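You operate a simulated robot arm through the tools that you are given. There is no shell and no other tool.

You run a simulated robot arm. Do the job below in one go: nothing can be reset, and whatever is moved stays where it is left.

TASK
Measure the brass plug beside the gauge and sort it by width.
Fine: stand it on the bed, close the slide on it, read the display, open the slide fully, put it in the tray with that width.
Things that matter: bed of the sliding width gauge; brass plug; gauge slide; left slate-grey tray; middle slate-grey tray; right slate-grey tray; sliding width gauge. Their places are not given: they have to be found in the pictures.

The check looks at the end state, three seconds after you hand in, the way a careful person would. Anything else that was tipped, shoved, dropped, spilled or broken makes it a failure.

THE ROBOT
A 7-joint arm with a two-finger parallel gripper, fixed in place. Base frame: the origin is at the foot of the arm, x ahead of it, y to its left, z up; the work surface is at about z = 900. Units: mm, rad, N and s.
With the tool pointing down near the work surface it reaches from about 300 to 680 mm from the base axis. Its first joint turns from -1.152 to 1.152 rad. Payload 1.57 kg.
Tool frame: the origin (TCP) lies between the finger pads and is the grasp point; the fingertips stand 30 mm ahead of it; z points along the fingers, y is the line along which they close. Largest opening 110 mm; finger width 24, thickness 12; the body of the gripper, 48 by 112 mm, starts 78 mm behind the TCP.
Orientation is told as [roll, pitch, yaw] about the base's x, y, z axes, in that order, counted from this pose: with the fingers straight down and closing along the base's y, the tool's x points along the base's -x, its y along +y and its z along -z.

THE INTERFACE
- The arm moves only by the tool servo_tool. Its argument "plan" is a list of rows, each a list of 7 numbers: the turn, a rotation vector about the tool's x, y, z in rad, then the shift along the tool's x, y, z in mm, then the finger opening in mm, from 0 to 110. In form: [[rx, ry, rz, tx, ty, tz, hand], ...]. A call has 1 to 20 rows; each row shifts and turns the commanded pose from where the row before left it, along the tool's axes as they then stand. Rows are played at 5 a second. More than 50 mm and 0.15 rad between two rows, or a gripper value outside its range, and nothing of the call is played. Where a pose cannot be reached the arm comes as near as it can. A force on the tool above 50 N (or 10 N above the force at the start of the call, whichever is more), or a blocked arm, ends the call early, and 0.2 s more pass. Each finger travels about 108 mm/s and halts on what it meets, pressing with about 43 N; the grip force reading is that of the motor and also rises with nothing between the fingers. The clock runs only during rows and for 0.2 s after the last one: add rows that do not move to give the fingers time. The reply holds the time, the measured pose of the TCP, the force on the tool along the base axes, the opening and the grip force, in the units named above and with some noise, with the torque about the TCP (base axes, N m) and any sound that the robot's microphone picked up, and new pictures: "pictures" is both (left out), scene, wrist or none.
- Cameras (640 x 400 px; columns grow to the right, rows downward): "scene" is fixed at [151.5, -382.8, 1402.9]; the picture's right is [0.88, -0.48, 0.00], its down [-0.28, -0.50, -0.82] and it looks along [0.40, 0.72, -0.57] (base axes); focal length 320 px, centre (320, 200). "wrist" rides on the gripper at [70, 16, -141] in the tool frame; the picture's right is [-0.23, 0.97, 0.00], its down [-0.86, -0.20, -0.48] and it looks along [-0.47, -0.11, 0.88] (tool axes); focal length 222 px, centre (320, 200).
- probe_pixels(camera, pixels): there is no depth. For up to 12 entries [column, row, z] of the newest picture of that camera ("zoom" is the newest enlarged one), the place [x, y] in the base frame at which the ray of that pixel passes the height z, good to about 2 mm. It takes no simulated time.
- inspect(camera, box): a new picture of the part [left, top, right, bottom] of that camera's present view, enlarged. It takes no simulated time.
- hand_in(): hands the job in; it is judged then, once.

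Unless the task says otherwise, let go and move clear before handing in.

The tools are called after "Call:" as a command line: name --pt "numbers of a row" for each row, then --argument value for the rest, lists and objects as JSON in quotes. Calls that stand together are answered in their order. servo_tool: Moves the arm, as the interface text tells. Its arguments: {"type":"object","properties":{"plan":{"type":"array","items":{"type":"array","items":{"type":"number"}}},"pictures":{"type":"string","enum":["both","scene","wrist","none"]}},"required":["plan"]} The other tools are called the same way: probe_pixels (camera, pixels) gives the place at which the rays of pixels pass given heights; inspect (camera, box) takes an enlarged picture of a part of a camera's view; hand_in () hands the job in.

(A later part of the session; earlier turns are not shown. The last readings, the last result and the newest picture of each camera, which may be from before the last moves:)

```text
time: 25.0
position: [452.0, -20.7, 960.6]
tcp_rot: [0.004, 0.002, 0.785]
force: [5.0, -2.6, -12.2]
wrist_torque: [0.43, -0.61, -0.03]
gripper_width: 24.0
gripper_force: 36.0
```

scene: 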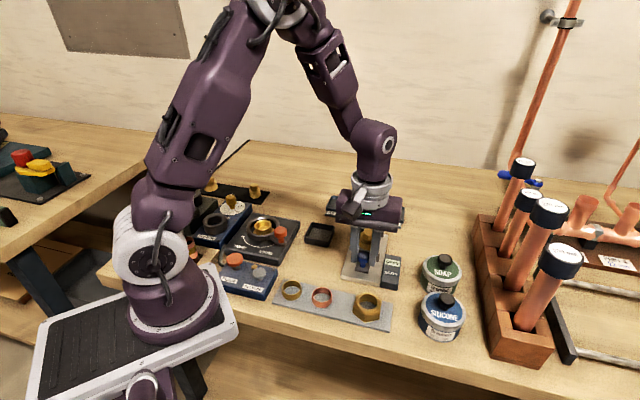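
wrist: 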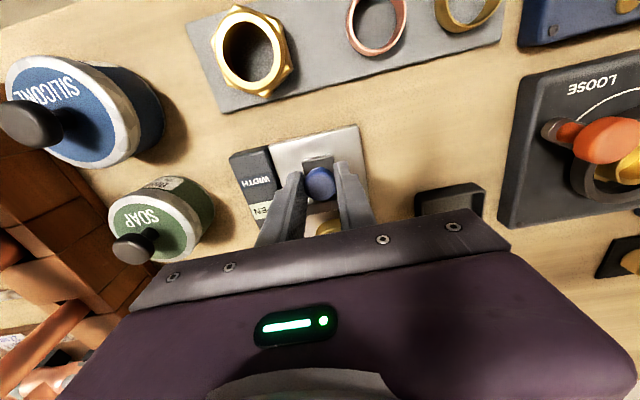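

The forces are small now, so the knob is held close to neutral. I'll start pushing the slide toward the plug (+u, i.e. tool -x) in small steps.

Call:
servo_tool --pt "0 0 0 0 0 0.25 12" --pt "0 0 0 -2 0 0 12" --pt "0 0 0 -2 0 0 12" --pt "0 0 0 -2 0 0 12" --pt "0 0 0 -2 0 0 12" --pt "0 0 0 0 0 0 12"

Call:
inspect --camera "scene" --box '[325, 200, 415, 290]'

```text
time: 26.4
position: [458.8, -15.6, 960.0]
tcp_rot: [0.001, 0.001, 0.785]
force: [-23.1, 24.1, 26.6]
wrist_torque: [0.76, 0.43, 0.06]
gripper_width: 24.3
gripper_force: 36.3
```

scene: 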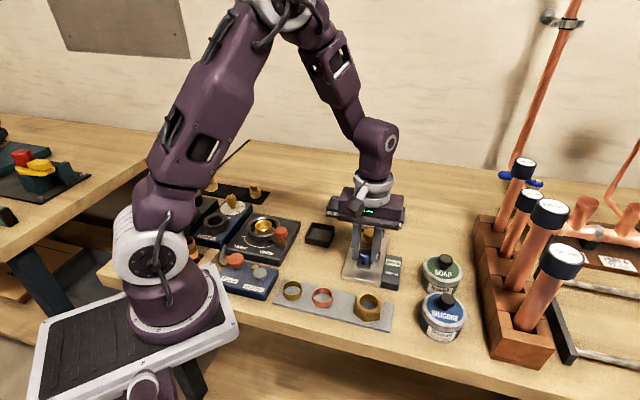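
wrist: 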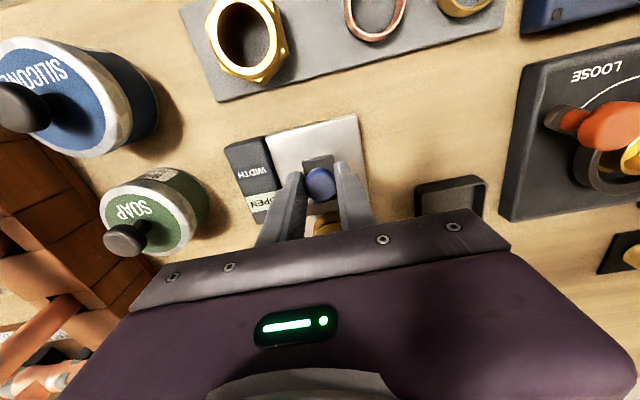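

```text
4.44 times, centred on (370, 245) of scene
```

zoom: 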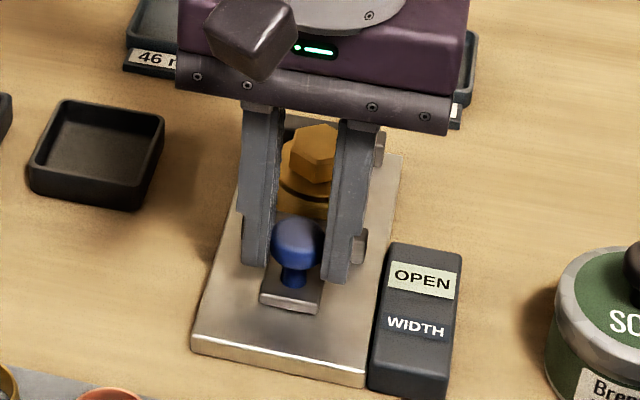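

The slide moved about 8 mm with the knob, but about 33 N has built up across the guide. I'll correct sideways and vertically before continuing.

Call:
servo_tool --pt "0 0 0 0 0.8 -0.3 12" --pt "0 0 0 0 0.6 0 12" --pt "0 0 0 0 0 0 12" --pictures "none"

```text
time: 27.2
position: [458.4, -15.7, 959.7]
tcp_rot: [0.001, 0.002, 0.784]
force: [-18.0, 18.1, -3.8]
wrist_torque: [0.58, 0.11, 0.02]
gripper_width: 23.9
gripper_force: 36.0
```

The vertical load has gone, but about 25 N remains sideways, so I'll shift a bit more.

Call:
servo_tool --pt "0 0 0 0 0.7 0 12" --pt "0 0 0 0 0.7 0 12" --pt "0 0 0 0 0 0 12" --pictures "none"

```text
time: 28.0
position: [458.5, -15.5, 959.8]
tcp_rot: [-0.001, -0.001, 0.782]
force: [1.9, -2.1, -26.0]
wrist_torque: [-0.2, 0.15, -0.01]
gripper_width: 24.0
gripper_force: 35.7
```

Lateral load is near zero now, with -26 N vertical. I'll ease down slightly and keep pushing in small steps.

Call:
servo_tool --pt "0 0 0 0 0 0.5 12" --pt "0 0 0 -1.5 0 0 12" --pt "0 0 0 -1.5 0 0 12" --pt "0 0 0 -1.5 0 0 12" --pt "0 0 0 0 0 0 12" --pictures "none"

```text
time: 29.2
position: [461.6, -12.5, 960.9]
tcp_rot: [-0.004, -0.001, 0.783]
force: [13.4, -14.5, -26.6]
wrist_torque: [-0.31, -0.17, -0.02]
gripper_width: 24.1
gripper_force: 35.6
```

Sideways load is about 20 N toward +v and travel is about 13 mm. I'll correct and push 5 mm more with pictures.

Call:
servo_tool --pt "0 0 0 0 -0.8 0.4 12" --pt "0 0 0 -1.25 0 0 12" --pt "0 0 0 -1.25 0 0 12" --pt "0 0 0 -1.25 0 0 12" --pt "0 0 0 -1.25 0 0 12" --pt "0 0 0 0 0 0 12"

Call:
inspect --camera "scene" --box '[325, 200, 415, 290]'

```text
time: 30.6
position: [464.1, -9.0, 960.8]
tcp_rot: [-0.003, -0.003, 0.785]
force: [3.2, -2.2, 24.5]
wrist_torque: [-0.36, 0.21, 0.03]
gripper_width: 24.1
gripper_force: 36.2
```

scene: 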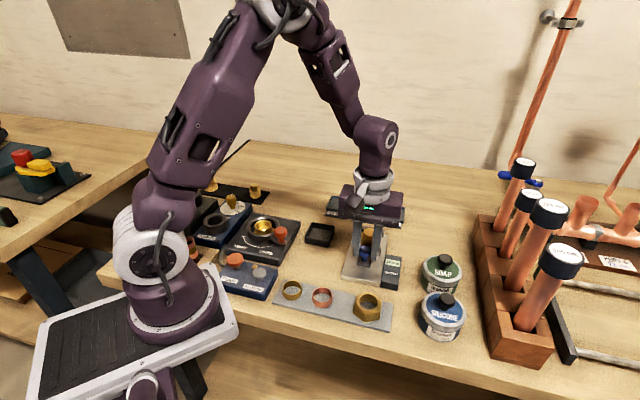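
wrist: 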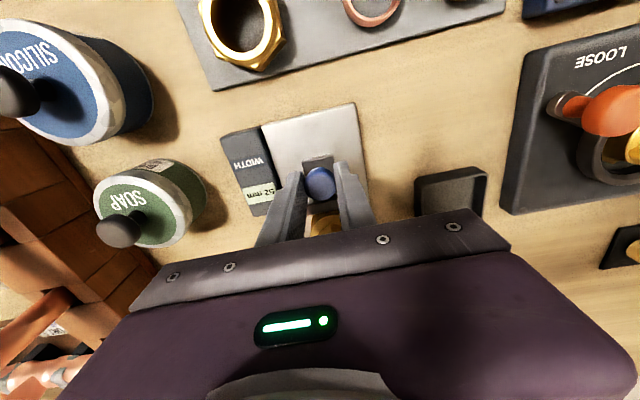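

```text
4.44 times, centred on (370, 245) of scene
```

zoom: 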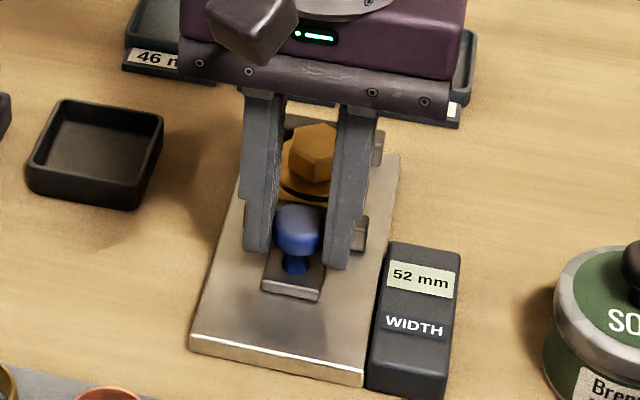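

The display now reads 52 mm and is live, so the slide is not yet tight. I'll keep pushing in 1 mm steps and watch for a force against the motion.

Call:
servo_tool --pt "0 0 0 0 0 -0.5 12" --pt "0 0 0 -1 0 0 12" --pt "0 0 0 -1 0 0 12" --pt "0 0 0 -1 0 0 12" --pt "0 0 0 -1 0 0 12" --pt "0 0 0 0 0 0 12" --pictures "none"

Call:
inspect --camera "scene" --box '[325, 200, 415, 290]'

```text
time: 32.0
position: [467.1, -7.9, 960.2]
tcp_rot: [0.001, -0.001, 0.786]
force: [9.3, -11.4, 6.7]
wrist_torque: [-0.85, 0.4, 0.0]
gripper_width: 24.3
gripper_force: 36.2
```

```text
4.44 times, centred on (370, 245) of scene
```

zoom: 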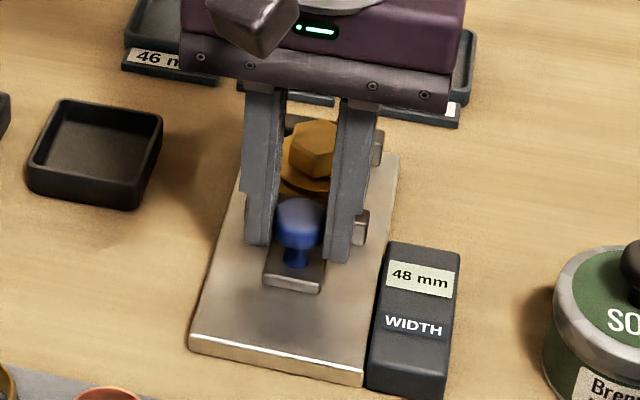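

The display reads 48 mm with little resistance so far. I'll push on in 1 mm steps.

Call:
servo_tool --pt "0 0 0 -0.8 -0.4 0 12" --pt "0 0 0 -0.8 0 0 12" --pt "0 0 0 0 0 0 12" --pictures "none"

Call:
inspect --camera "scene" --box '[325, 200, 415, 290]'

Call:
servo_tool --pt "0 0 0 -0.8 0 0 12" --pt "0 0 0 0 0 0 12" --pictures "none"

Call:
inspect --camera "scene" --box '[325, 200, 415, 290]'

```text
time: 32.8
position: [469.1, -5.2, 961.3]
tcp_rot: [-0.002, 0.001, 0.785]
force: [8.8, -9.3, 4.6]
wrist_torque: [-0.24, -0.16, -0.05]
gripper_width: 24.1
gripper_force: 35.8
```

```text
4.44 times, centred on (370, 245) of scene
```

zoom: 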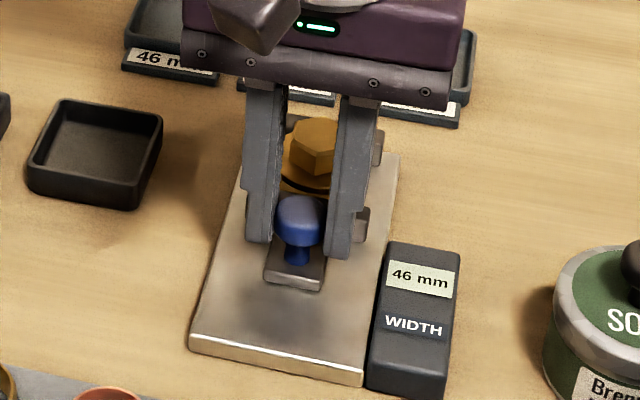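

```text
time: 33.4
position: [469.6, -4.8, 960.6]
tcp_rot: [0.001, 0.0, 0.784]
force: [9.5, -14.0, 4.1]
wrist_torque: [-0.12, -0.35, -0.04]
gripper_width: 24.1
gripper_force: 35.8
```

```text
4.44 times, centred on (370, 245) of scene
```

zoom: 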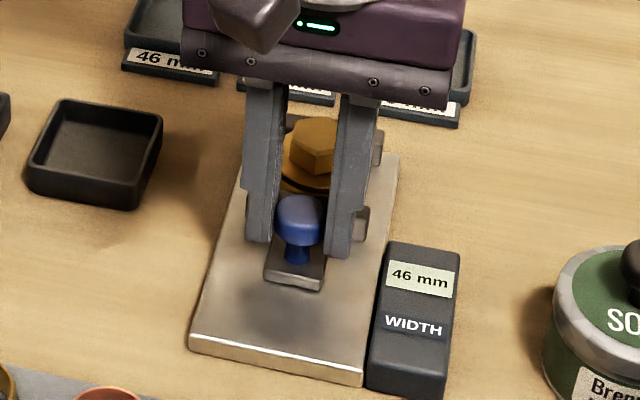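

The display reads 46 mm. I'll push a little further to confirm the slide is tight: the resistance should rise and the reading should hold.

Call:
servo_tool --pt "0 0 0 -0.8 0 0 12" --pt "0 0 0 -0.4 0 0 12" --pt "0 0 0 0 0 0 12" --pictures "wrist"

Call:
inspect --camera "scene" --box '[325, 200, 415, 290]'

```text
time: 34.2
position: [469.6, -3.7, 961.4]
tcp_rot: [0.002, 0.004, 0.783]
force: [7.8, -24.2, -23.6]
wrist_torque: [-0.46, -0.08, -0.1]
gripper_width: 24.1
gripper_force: 36.1
```

wrist: 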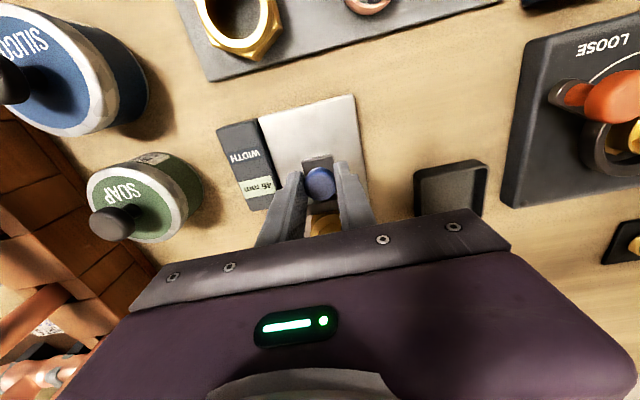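

```text
4.44 times, centred on (370, 245) of scene
```

zoom: 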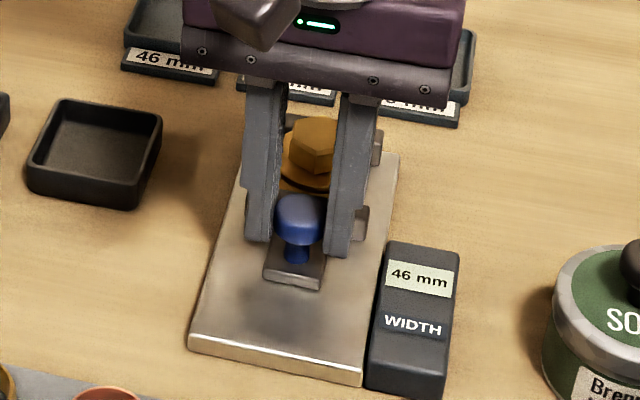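

The reading holds at 46 mm while resistance rose to about 12 N, so the plug measures 46 mm. Now I'll pull the slide back to fully open.

Call:
servo_tool --pt "0 0 0 1.2 -0.8 0.4 12" --pt "0 0 0 1.5 0 0 12" --pt "0 0 0 2 0 0 12" --pt "0 0 0 2 0 0 12" --pt "0 0 0 0 0 0 12" --pictures "none"

Call:
inspect --camera "scene" --box '[325, 200, 415, 290]'

```text
time: 35.4
position: [466.1, -8.0, 960.5]
tcp_rot: [-0.003, -0.002, 0.787]
force: [0.4, 0.9, 24.7]
wrist_torque: [0.26, -0.23, 0.03]
gripper_width: 24.0
gripper_force: 35.8
```

```text
4.44 times, centred on (370, 245) of scene
```

zoom: 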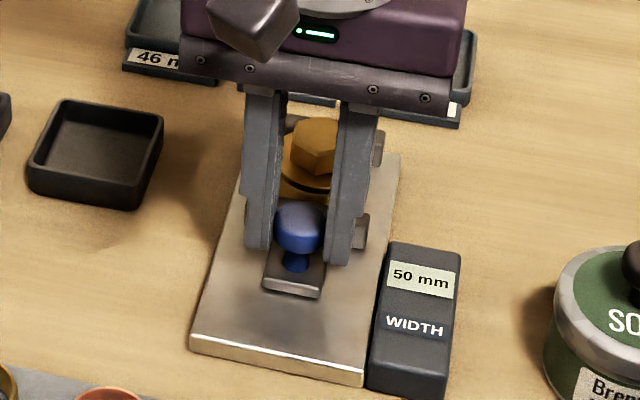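

The slide is coming back (50 mm) and the plug stayed in place. I'll keep opening it.

Call:
servo_tool --pt "0 0 0 2 0 -0.5 12" --pt "0 0 0 2 0 0 12" --pt "0 0 0 2 0 0 12" --pt "0 0 0 2 0 0 12" --pt "0 0 0 2 0 0 12" --pt "0 0 0 0 0 0 12" --pictures "none"

Call:
inspect --camera "scene" --box '[325, 200, 415, 290]'

```text
time: 36.8
position: [458.2, -15.2, 960.6]
tcp_rot: [0.0, 0.001, 0.782]
force: [3.0, -2.8, 24.9]
wrist_torque: [0.03, -0.2, -0.05]
gripper_width: 24.4
gripper_force: 36.4
```

```text
4.44 times, centred on (370, 245) of scene
```

zoom: 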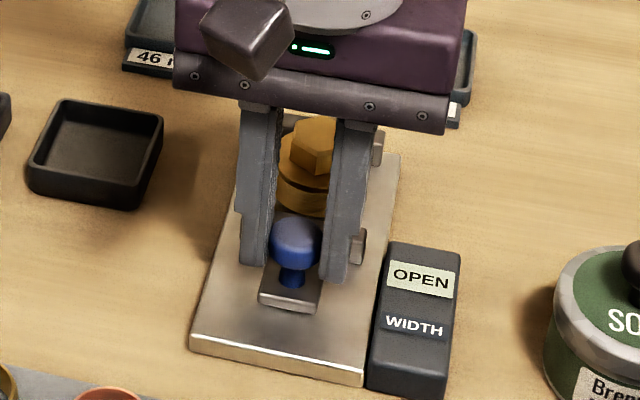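

The display already says OPEN, but the slide isn't at its end yet. I'll continue back toward the stop and watch for resistance.

Call:
servo_tool --pt "0 0 0 2 0 -0.5 12" --pt "0 0 0 2 0 0 12" --pt "0 0 0 2 0 0 12" --pt "0 0 0 1.5 0 0 12" --pt "0 0 0 0 0 0 12" --pictures "none"

Call:
inspect --camera "scene" --box '[325, 200, 415, 290]'

Call:
servo_tool --pt "0 0 0 0.8 0 0 12" --pt "0 0 0 0 0 0 12" --pictures "none"

Call:
inspect --camera "scene" --box '[325, 200, 415, 290]'

```text
time: 38.0
position: [453.7, -20.8, 960.4]
tcp_rot: [0.002, 0.005, 0.785]
force: [0.7, -0.5, -26.0]
wrist_torque: [0.01, -0.03, 0.02]
gripper_width: 24.0
gripper_force: 35.6
```

```text
4.44 times, centred on (370, 245) of scene
```

zoom: 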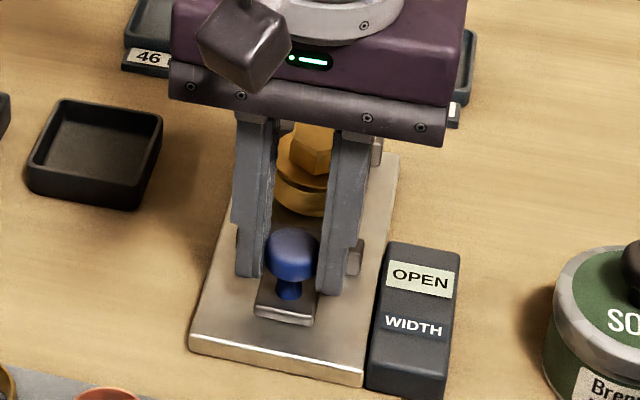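

```text
time: 38.6
position: [452.6, -21.1, 960.8]
tcp_rot: [0.001, 0.003, 0.786]
force: [-4.8, 3.6, -27.5]
wrist_torque: [0.0, 0.16, 0.01]
gripper_width: 24.2
gripper_force: 36.4
```

```text
4.44 times, centred on (370, 245) of scene
```

zoom: 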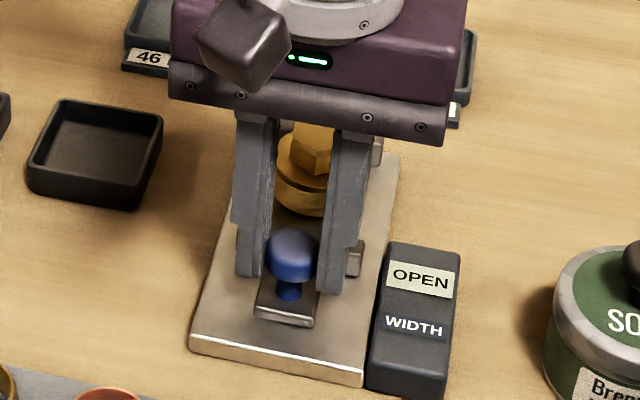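

The slide looks back at its starting place (knob at 290,255 in the zoom). I'll push a bit further to make sure it is against its stop.

Call:
servo_tool --pt "0 0 0 0.8 0 0.5 12" --pt "0 0 0 0.8 0 0 12" --pt "0 0 0 0 0 0 12" --pictures "none"

Call:
inspect --camera "scene" --box '[325, 200, 415, 290]'

```text
time: 39.4
position: [451.5, -22.2, 961.0]
tcp_rot: [-0.002, 0.0, 0.786]
force: [-3.9, 15.4, -1.5]
wrist_torque: [0.33, 0.08, 0.1]
gripper_width: 24.1
gripper_force: 35.7
```

```text
4.44 times, centred on (370, 245) of scene
```

zoom: 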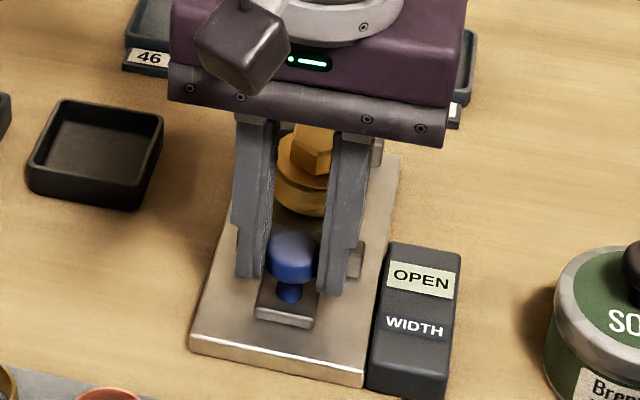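

There is about 8 N of resistance in +u now. One more small push should confirm the stop.

Call:
servo_tool --pt "0 0 0 0.8 0 0 12" --pt "0 0 0 0 0 0 12" --pictures "none"

```text
time: 40.0
position: [452.2, -21.3, 961.6]
tcp_rot: [-0.002, -0.003, 0.785]
force: [1.1, 23.0, 7.3]
wrist_torque: [0.59, -0.08, 0.04]
gripper_width: 24.2
gripper_force: 35.9
```

The slide is against its open stop (resistance rose to 17 N with no movement). I'll relax the push, let go of the knob and rise.

Call:
servo_tool --pt "0 0 0 -0.8 0.5 0 12" --pt "0 0 0 0 0 0 27" --pt "0 0 0 0 0 0 36" --pt "0 0 0 0 0 0 44" --pt "0 0 0 0 0 0 44" --pt "0 0 0 0 0 -15 44" --pt "0 0 0 0 0 -30 44" --pt "0 0 0 0 0 -30 44" --pt "0 0 0 0 0 0 44"

Call:
inspect --camera "scene" --box '[325, 200, 415, 290]'

Call:
inspect --camera "wrist" --box '[220, 90, 420, 220]'

```text
time: 42.0
position: [449.7, -21.4, 1033.7]
tcp_rot: [-0.001, 0.0, 0.783]
force: [0.3, -0.3, 0.4]
wrist_torque: [0.02, 0.0, -0.01]
gripper_width: 43.7
gripper_force: 0.1
```

scene: 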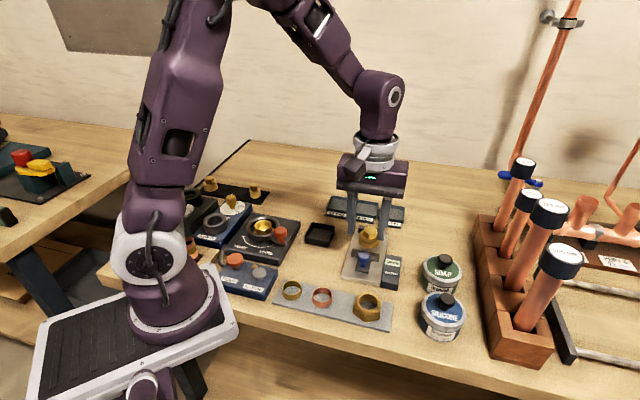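
wrist: 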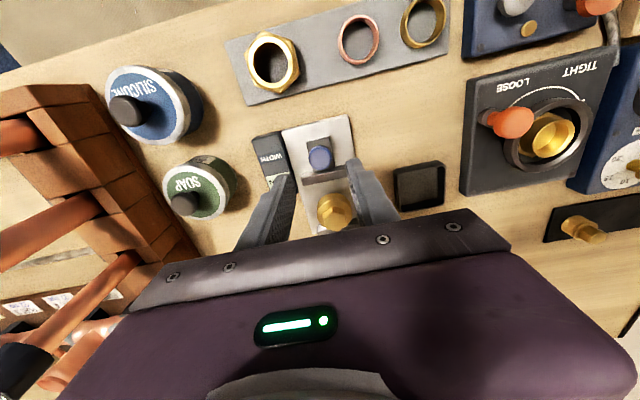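

```text
4.44 times, centred on (370, 245) of scene
```

zoom: 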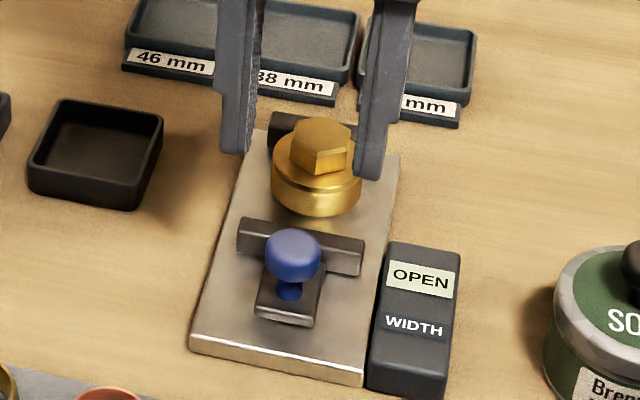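

```text
3.08 times, centred on (320, 155) of wrist
```

zoom: 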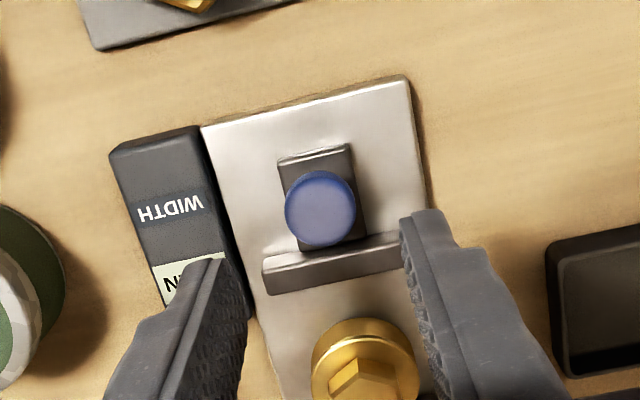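

The slide is back at full open, and the plug stands against the fixed jaw. I'll move over the plug with the fingers opened and refine the alignment.

Call:
servo_tool --pt "0 0 0 -29 0 0 60" --pt "0 0 0 -29 0 0 60" --pt "0 0 0 -28 0 0 60" --pt "0 0 0 0 0 15 60" --pt "0 0 0 0 0 0 60" --pt "0 0 0 0 0 0 60"

Call:
inspect --camera "scene" --box '[325, 190, 415, 280]'

Call:
inspect --camera "wrist" --box '[240, 110, 400, 210]'

```text
time: 43.4
position: [513.4, 37.1, 1020.6]
tcp_rot: [-0.002, -0.001, 0.787]
force: [0.3, -1.4, -0.2]
wrist_torque: [-0.01, 0.03, 0.0]
gripper_width: 60.0
gripper_force: 0.0
```

scene: 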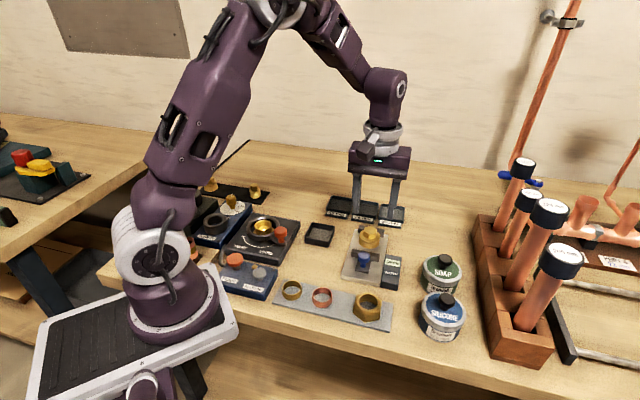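
wrist: 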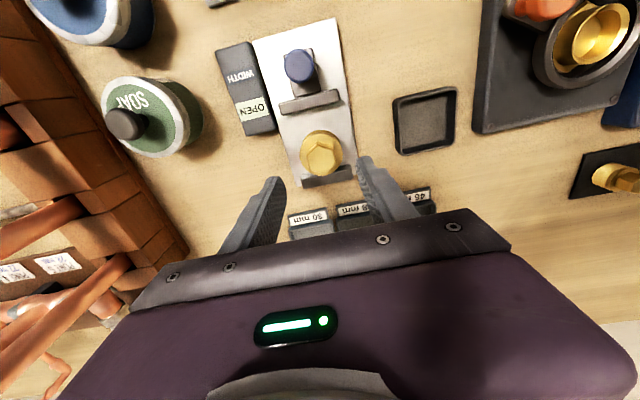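

```text
4.44 times, centred on (370, 235) of scene
```

zoom: 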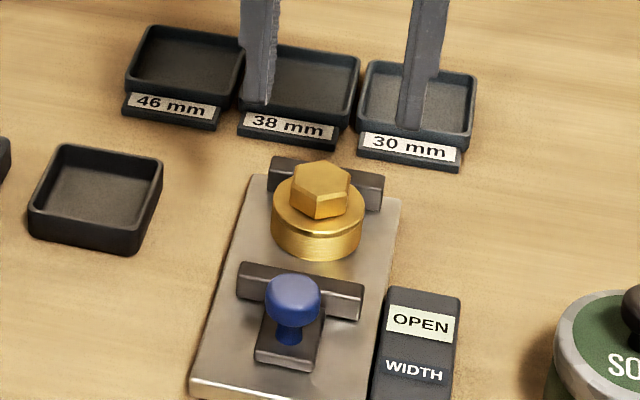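

```text
4.00 times, centred on (320, 160) of wrist
```

zoom: 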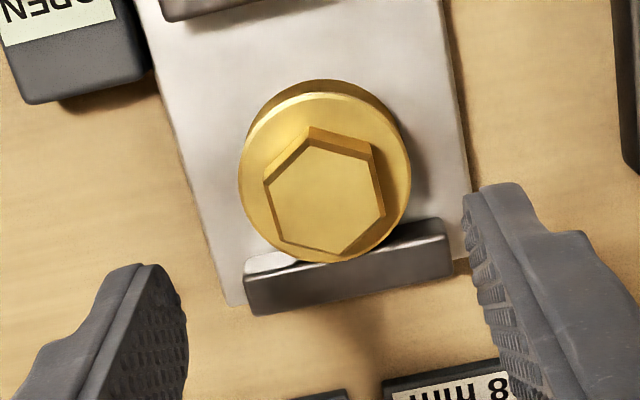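

The hex is aligned with the hand axis within 1 px. I'll lower to the earlier grasp height relative to the plug (TCP about 965) and close on the hex.

Call:
servo_tool --pt "0 0 0 0 0.5 20 60" --pt "0 0 0 0 0 20 60" --pt "0 0 0 0 0 10 60" --pt "0 0 0 0 0 5.2 55" --pt "0 0 0 0 0 0 45" --pt "0 0 0 0 0 0 36" --pt "0 0 0 0 0 0 30" --pt "0 0 0 0 0 0 22" --pt "0 0 0 0 0 0 15" --pt "0 0 0 0 0 0 15" --pt "0 0 0 0 0 0 15"

Call:
inspect --camera "scene" --box '[325, 190, 415, 280]'

```text
time: 45.8
position: [510.9, 38.4, 966.1]
tcp_rot: [0.0, 0.0, 0.785]
force: [-0.1, 0.4, 0.1]
wrist_torque: [-0.06, 0.01, 0.05]
gripper_width: 28.5
gripper_force: 38.2
```

scene: 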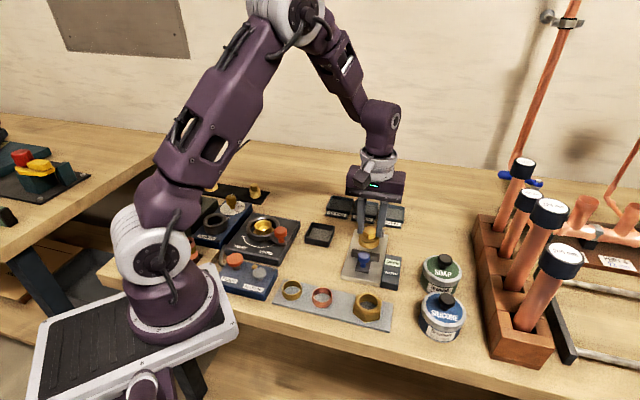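
wrist: 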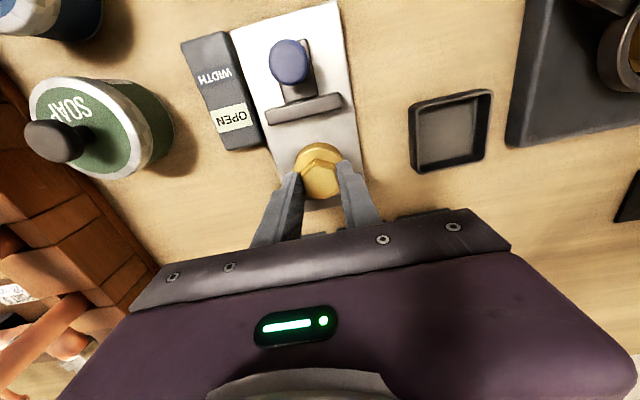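

```text
4.44 times, centred on (370, 235) of scene
```

zoom: 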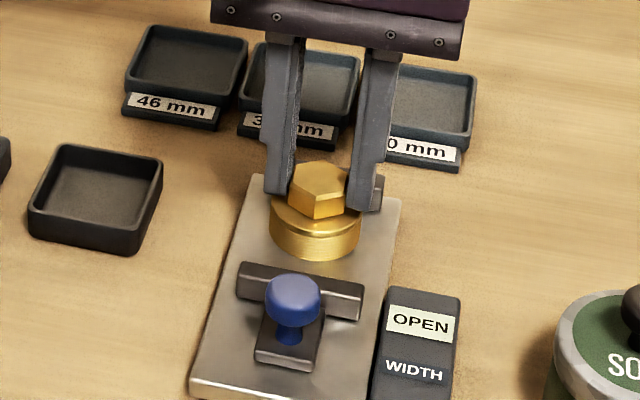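

The hex is gripped (28.5 mm, 38 N). I'll lift straight up, clear of the jaws.

Call:
servo_tool --pt "0 0 0 0 0 -1.5 15" --pt "0 0 0 1.5 0 -3 15" --pt "0 0 0 0 0 -15 15" --pt "0 0 0 0 0 -30 15" --pt "0 0 0 0 0 -15 15" --pt "0 0 0 0 0 0 15"

Call:
inspect --camera "scene" --box '[300, 180, 420, 280]'

```text
time: 47.2
position: [510.1, 37.9, 1030.2]
tcp_rot: [0.0, -0.002, 0.784]
force: [0.4, -0.7, -2.1]
wrist_torque: [-0.03, 0.02, -0.03]
gripper_width: 28.8
gripper_force: 38.4
```

scene: 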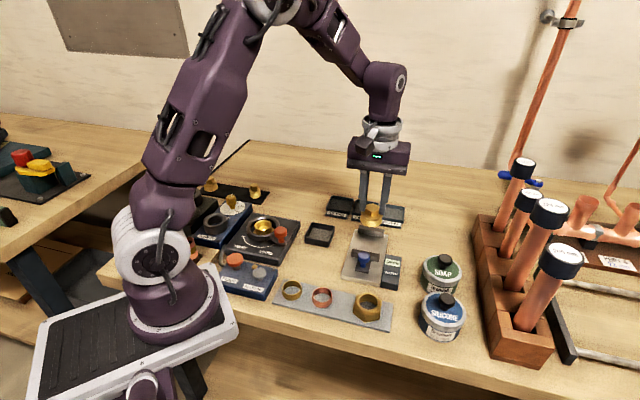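
wrist: 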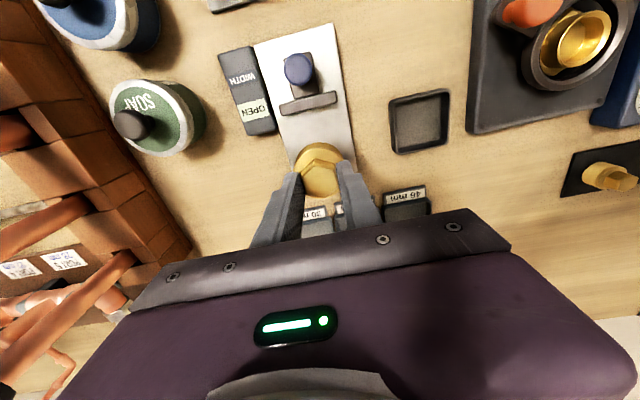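

```text
4.00 times, centred on (360, 230) of scene
```

zoom: 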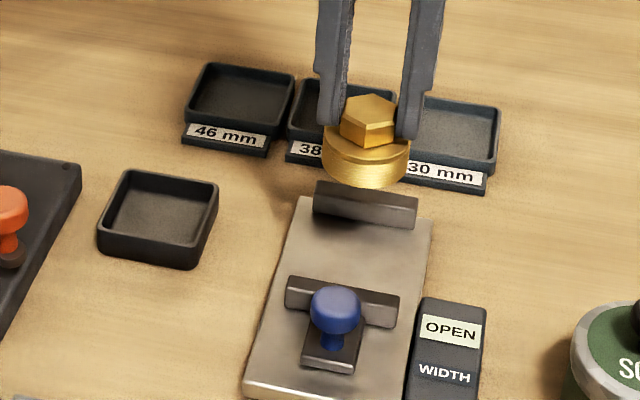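

The plug is lifted cleanly. The 46 mm tray is the left one, at scene pixel (340,204). I'll probe its rim and floor corners.

Call:
inspect --camera "scene" --box '[315, 185, 371, 220]'

Call:
inspect --camera "wrist" --box '[350, 170, 450, 230]'

```text
11.43 times, centred on (343, 202) of scene
```

zoom: 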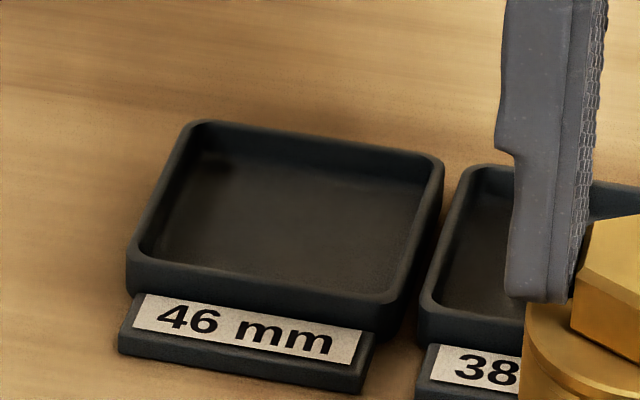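

```text
6.40 times, centred on (400, 200) of wrist
```

zoom: 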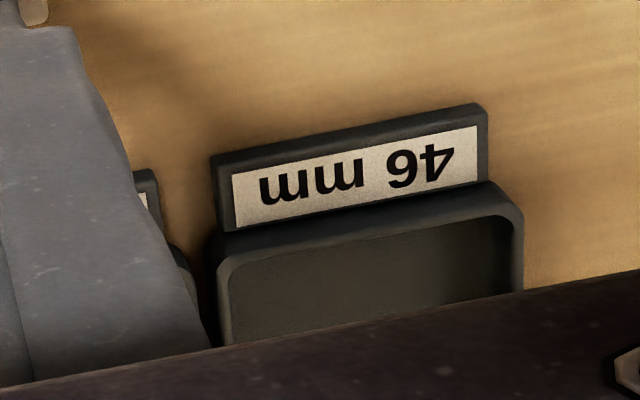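

I'll convert these rim edge points to base coordinates from both cameras.

Call:
probe_pixels --camera "scene" --pixels '[[340.3, 203, 910], [342.6, 196.6, 910], [337.9, 209.9, 910], [329, 201.1, 910], [351.7, 204.6, 910], [340.3, 203.6, 903], [331.6, 195.2, 910], [353.5, 198.3, 910], [349.8, 211.4, 910], [326.2, 207, 910]]'

Call:
probe_pixels --camera "wrist" --pixels '[[407, 201.9, 910], [383.75, 215.6, 910], [431.9, 210.9, 910], [383.3, 193.8, 905], [425.8, 185.6, 905]]'

```text
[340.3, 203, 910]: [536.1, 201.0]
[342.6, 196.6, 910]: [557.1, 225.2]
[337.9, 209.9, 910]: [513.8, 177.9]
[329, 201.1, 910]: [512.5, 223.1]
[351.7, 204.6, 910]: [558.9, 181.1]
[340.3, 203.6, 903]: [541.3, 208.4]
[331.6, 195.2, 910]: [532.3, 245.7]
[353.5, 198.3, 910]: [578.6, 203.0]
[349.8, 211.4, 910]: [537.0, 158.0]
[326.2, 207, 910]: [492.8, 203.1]
```

```text
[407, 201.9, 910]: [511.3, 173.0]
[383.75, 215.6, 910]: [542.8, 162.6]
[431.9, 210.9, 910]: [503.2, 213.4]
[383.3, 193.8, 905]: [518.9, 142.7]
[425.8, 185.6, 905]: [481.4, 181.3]
```

Both cameras put the left tray's centre near (534,200), with about 62 mm outer size and the rim near z=912. I'll carry the plug there at a safe height and check.

Call:
servo_tool --pt "0 0 0 -22 16.4 -5 15" --pt "0 0 0 -22 16.4 0 15" --pt "0 0 0 -22 16.4 0 15" --pt "0 0 0 -22 16.4 0 15" --pt "0 0 0 -22 16.4 0 15" --pt "0 0 0 -21.7 16.3 0 15" --pt "0 0 0 0 0 0 15" --pt "0 0 0 0 0 0 15"

Call:
inspect --camera "scene" --box '[300, 160, 396, 220]'

Call:
inspect --camera "wrist" --box '[240, 110, 400, 210]'

```text
time: 49.0
position: [531.4, 200.5, 1036.8]
tcp_rot: [-0.001, 0.0, 0.786]
force: [0.0, -0.5, -1.6]
wrist_torque: [0.01, -0.01, 0.0]
gripper_width: 28.9
gripper_force: 38.5
```

scene: 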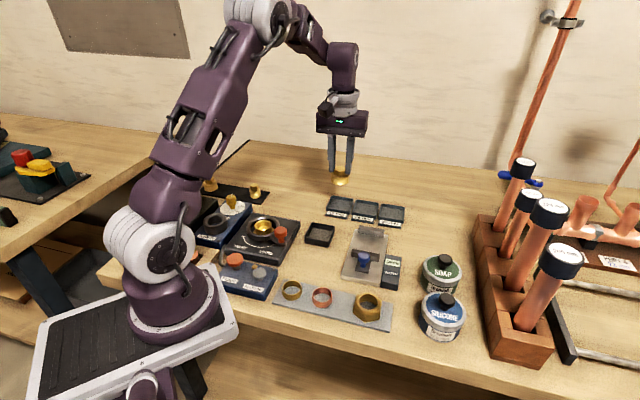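
wrist: 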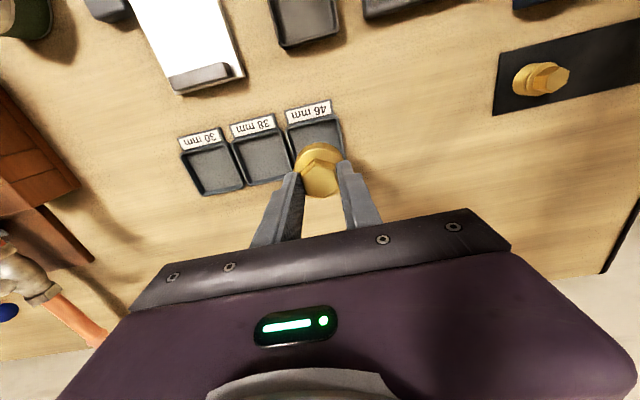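

```text
6.67 times, centred on (348, 190) of scene
```

zoom: 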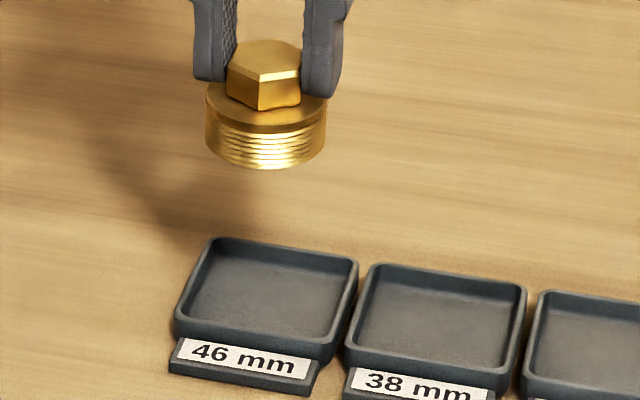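

```text
4.00 times, centred on (320, 160) of wrist
```

zoom: 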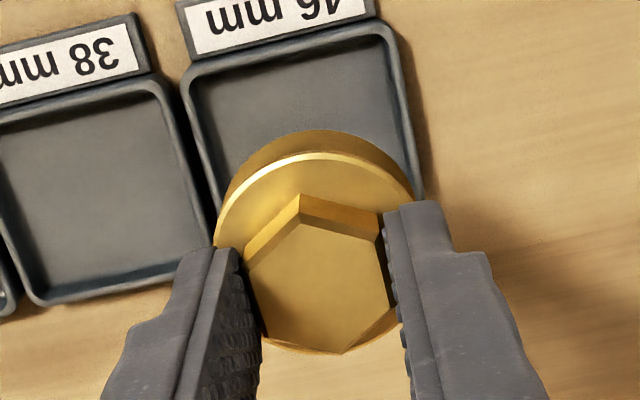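

From above, tray rim edges are visible around the plug. I'll probe them from this view to check the centring.

Call:
probe_pixels --camera "wrist" --pixels '[[290, 147.5, 911], [341.25, 135, 911], [311.25, 122.5, 911], [270, 184.5, 911], [256, 136, 911], [286, 129.5, 911], [336, 117, 911]]'

Call:
probe_pixels --camera "scene" --pixels '[[340, 202.8, 911], [331.3, 195.7, 911], [353.6, 199.2, 911], [326.2, 207.6, 911]]'

Call:
servo_tool --pt "0 0 0 0 0 0 15" --pictures "none"

```text
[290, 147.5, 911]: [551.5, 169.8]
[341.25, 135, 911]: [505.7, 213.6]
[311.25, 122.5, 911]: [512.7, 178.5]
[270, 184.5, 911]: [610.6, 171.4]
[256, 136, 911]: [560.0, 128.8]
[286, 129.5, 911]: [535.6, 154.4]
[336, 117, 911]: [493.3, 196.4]
```

```text
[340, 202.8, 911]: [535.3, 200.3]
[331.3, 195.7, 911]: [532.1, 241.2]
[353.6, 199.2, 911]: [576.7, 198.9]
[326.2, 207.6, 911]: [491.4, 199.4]
```

```text
time: 49.4
position: [532.0, 201.0, 1036.1]
tcp_rot: [0.002, -0.002, 0.785]
force: [0.2, -1.1, -0.9]
wrist_torque: [-0.01, -0.01, 0.0]
gripper_width: 28.4
gripper_force: 38.8
```

The tray centre averages u≈519.8, v≈237.2, and the hand is at about u≈518.3, v≈234.5. I'll shift +1.2 and +2.2 mm, then go down to just above the rim and check.

Call:
servo_tool --pt "0 0 0 -1.2 -2.2 5 15" --pt "0 0 0 0 0 15 15" --pt "0 0 0 0 0 15 15" --pt "0 0 0 0 0 15 15" --pt "0 0 0 0 0 10 15" --pt "0 0 0 0 0 0 15" --pt "0 0 0 0 0 0 15"

Call:
inspect --camera "scene" --box '[300, 170, 380, 220]'

Call:
inspect --camera "wrist" --box '[240, 110, 400, 210]'

```text
time: 51.0
position: [534.9, 199.3, 974.1]
tcp_rot: [-0.001, 0.0, 0.787]
force: [0.3, 0.0, -0.7]
wrist_torque: [0.02, 0.02, 0.02]
gripper_width: 28.8
gripper_force: 38.5
```

scene: 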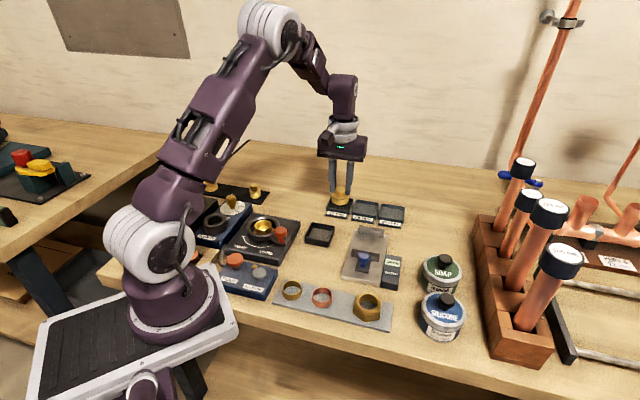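
wrist: 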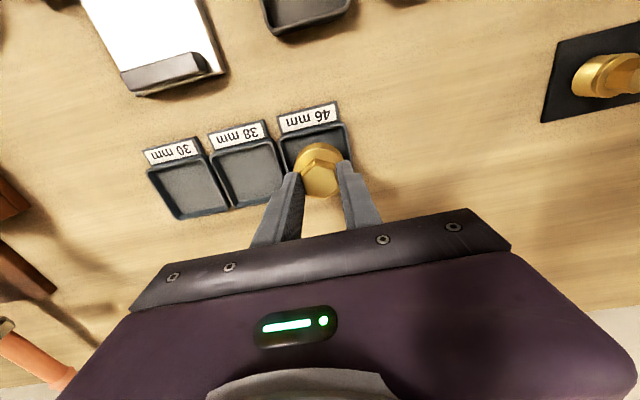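

```text
8.00 times, centred on (340, 195) of scene
```

zoom: 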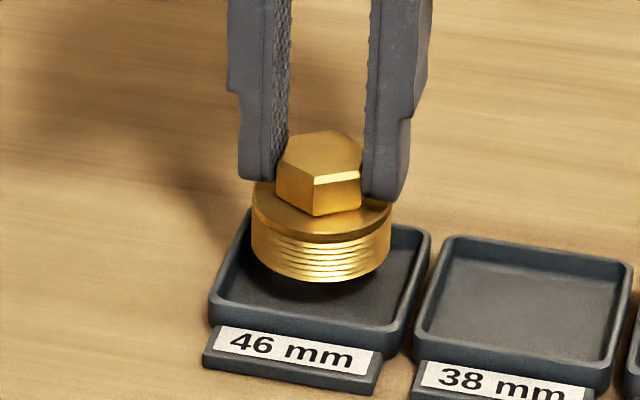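

```text
4.00 times, centred on (320, 160) of wrist
```

zoom: 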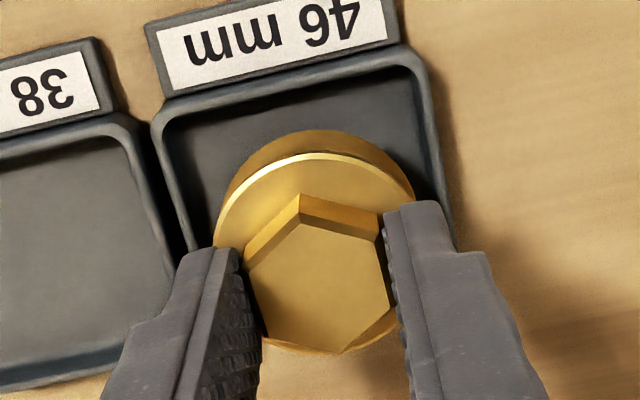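

The plug bottom is about 10 mm above the rim. I'll probe the rim again from this closer view to check centring.

Call:
probe_pixels --camera "wrist" --pixels '[[281.25, 151.25, 911], [350, 147.5, 911], [312.5, 130.5, 911], [285, 138, 911], [340, 124, 911]]'

Call:
probe_pixels --camera "scene" --pixels '[[340.1, 220, 940], [340.1, 197, 940], [340.1, 196.5, 940], [353.5, 199, 911], [326.3, 207.5, 911], [350, 211.6, 911]]'

Call:
servo_tool --pt "0 0 0 0 0 0 15" --pictures "none"

```text
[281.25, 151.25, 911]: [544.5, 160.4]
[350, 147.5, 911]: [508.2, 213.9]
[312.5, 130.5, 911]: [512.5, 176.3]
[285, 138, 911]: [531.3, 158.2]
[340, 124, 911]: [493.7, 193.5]
```

```text
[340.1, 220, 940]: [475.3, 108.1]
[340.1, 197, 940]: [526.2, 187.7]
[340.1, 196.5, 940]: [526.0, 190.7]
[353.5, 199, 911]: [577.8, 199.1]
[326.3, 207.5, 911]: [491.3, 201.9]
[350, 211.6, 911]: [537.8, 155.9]
```

```text
time: 51.4
position: [535.3, 201.6, 975.8]
tcp_rot: [0.0, -0.001, 0.787]
force: [-0.1, 0.1, -0.9]
wrist_torque: [0.01, -0.01, 0.02]
gripper_width: 28.8
gripper_force: 38.3
```

Both estimates agree within a few mm; the plug needs about 1.3 mm more in +v. I'll correct and lower it into the tray, watching the force.

Call:
servo_tool --pt "0 0 0 0 -1.3 0 15" --pt "0 0 0 0 0 5 15" --pt "0 0 0 0 0 4 15" --pt "0 0 0 0 0 3 15" --pt "0 0 0 0 0 2 15" --pt "0 0 0 0 0 0 15"

Call:
inspect --camera "scene" --box '[300, 170, 380, 220]'

Call:
inspect --camera "wrist" --box '[240, 110, 400, 210]'

```text
time: 52.8
position: [537.8, 198.4, 961.3]
tcp_rot: [-0.002, 0.002, 0.784]
force: [0.0, 0.1, -0.9]
wrist_torque: [-0.02, 0.0, 0.0]
gripper_width: 28.8
gripper_force: 38.6
```

scene: 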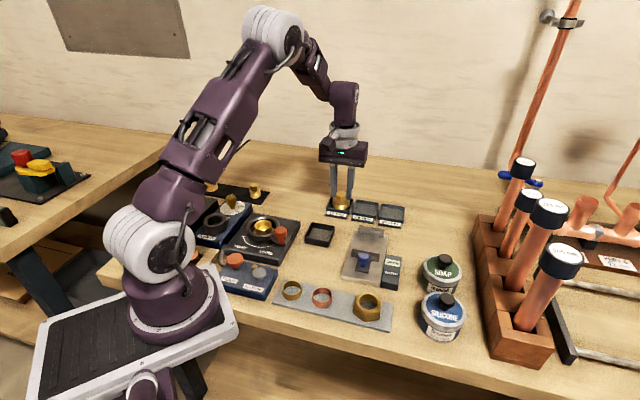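
wrist: 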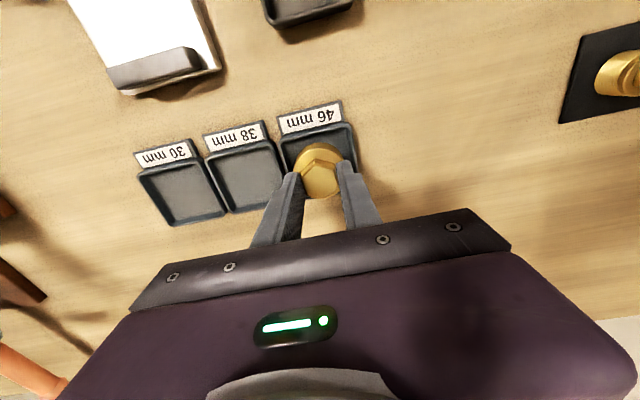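

```text
8.00 times, centred on (340, 195) of scene
```

zoom: 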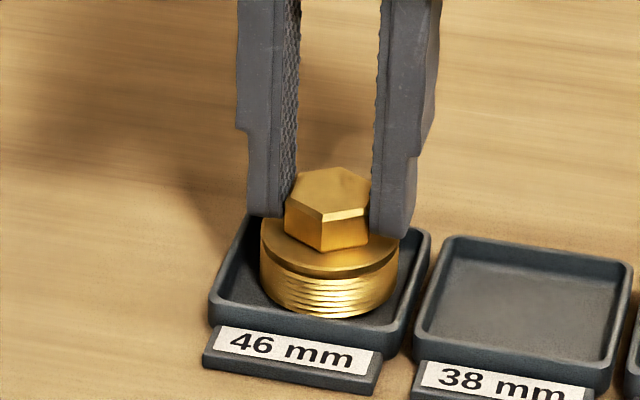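

```text
4.00 times, centred on (320, 160) of wrist
```

zoom: 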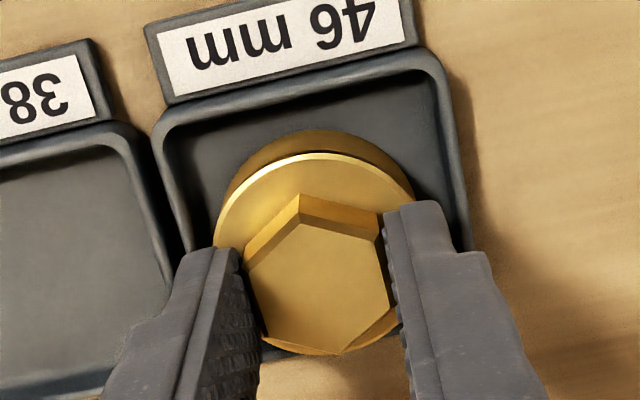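

The plug is entering the 46 mm tray, but in the scene zoom it looks close to the near, label-side wall. I'll zoom in further to check centring before going lower.

Call:
inspect --camera "scene" --box '[320, 190, 360, 215]'

Call:
inspect --camera "wrist" --box '[270, 115, 370, 178]'

```text
16.00 times, centred on (340, 202) of scene
```

zoom: 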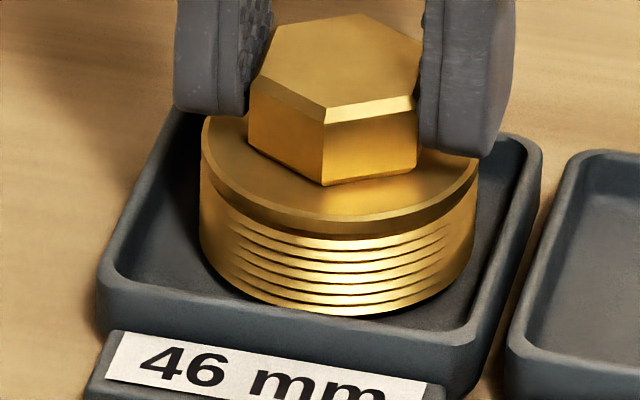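

```text
6.35 times, centred on (320, 146) of wrist
```

zoom: 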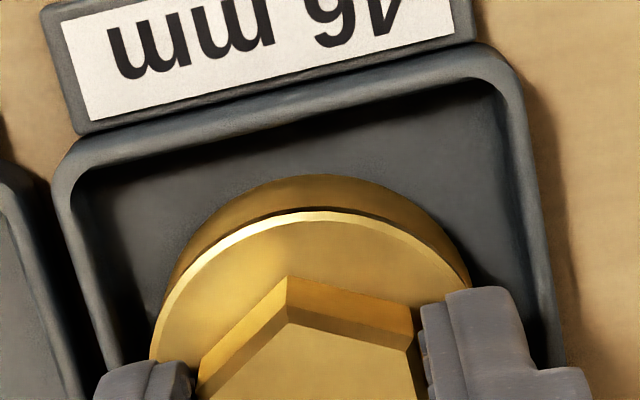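

The bottom edge of the plug sits inside the rim with several mm to spare on each side; I'll nudge it 0.8 mm back. Then I'll lower it in small steps until the force shows contact with the floor.

Call:
servo_tool --pt "0 0 0 -0.5 0.8 0 15" --pt "0 0 0 0 0 1.5 15" --pt "0 0 0 0 0 1 15" --pt "0 0 0 0 0 0 15" --pictures "none"

Call:
servo_tool --pt "0 0 0 0 0 0.8 15" --pt "0 0 0 0 0 0 15" --pictures "none"

Call:
servo_tool --pt "0 0 0 0 0 0.8 15" --pt "0 0 0 0 0 0 15" --pictures "none"

```text
time: 53.8
position: [536.5, 200.2, 958.5]
tcp_rot: [0.001, -0.002, 0.784]
force: [-1.2, 0.6, 13.2]
wrist_torque: [-0.02, 0.21, 0.01]
gripper_width: 28.5
gripper_force: 38.5
```

```text
time: 54.4
position: [536.9, 199.7, 957.4]
tcp_rot: [-0.003, -0.001, 0.785]
force: [-4.7, -0.5, 27.8]
wrist_torque: [0.11, 0.36, 0.03]
gripper_width: 28.5
gripper_force: 38.7
```

```text
time: 55.0
position: [537.8, 200.2, 956.8]
tcp_rot: [-0.002, 0.001, 0.784]
force: [0.0, -1.8, 19.9]
wrist_torque: [0.08, 0.03, -0.01]
gripper_width: 28.7
gripper_force: 38.6
```

Contact began at z≈958.5 with about 20–28 N. I'll check in the picture that the plug sits on the tray floor and not on a rim.

Call:
inspect --camera "scene" --box '[320, 190, 360, 215]'

Call:
inspect --camera "wrist" --box '[250, 110, 390, 198]'

```text
16.00 times, centred on (340, 202) of scene
```

zoom: 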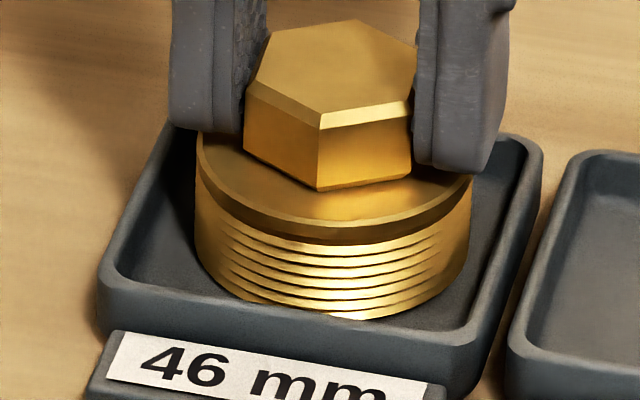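

```text
4.55 times, centred on (320, 154) of wrist
```

zoom: 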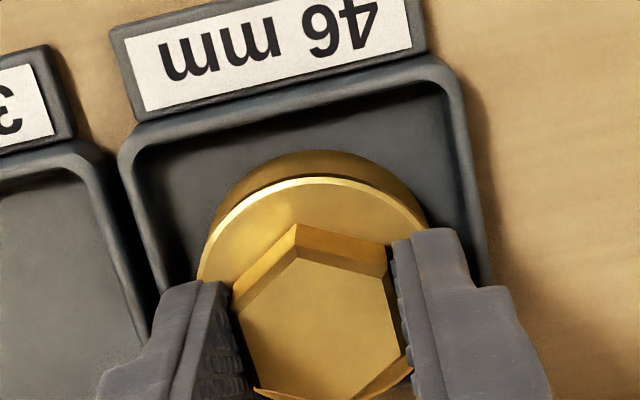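

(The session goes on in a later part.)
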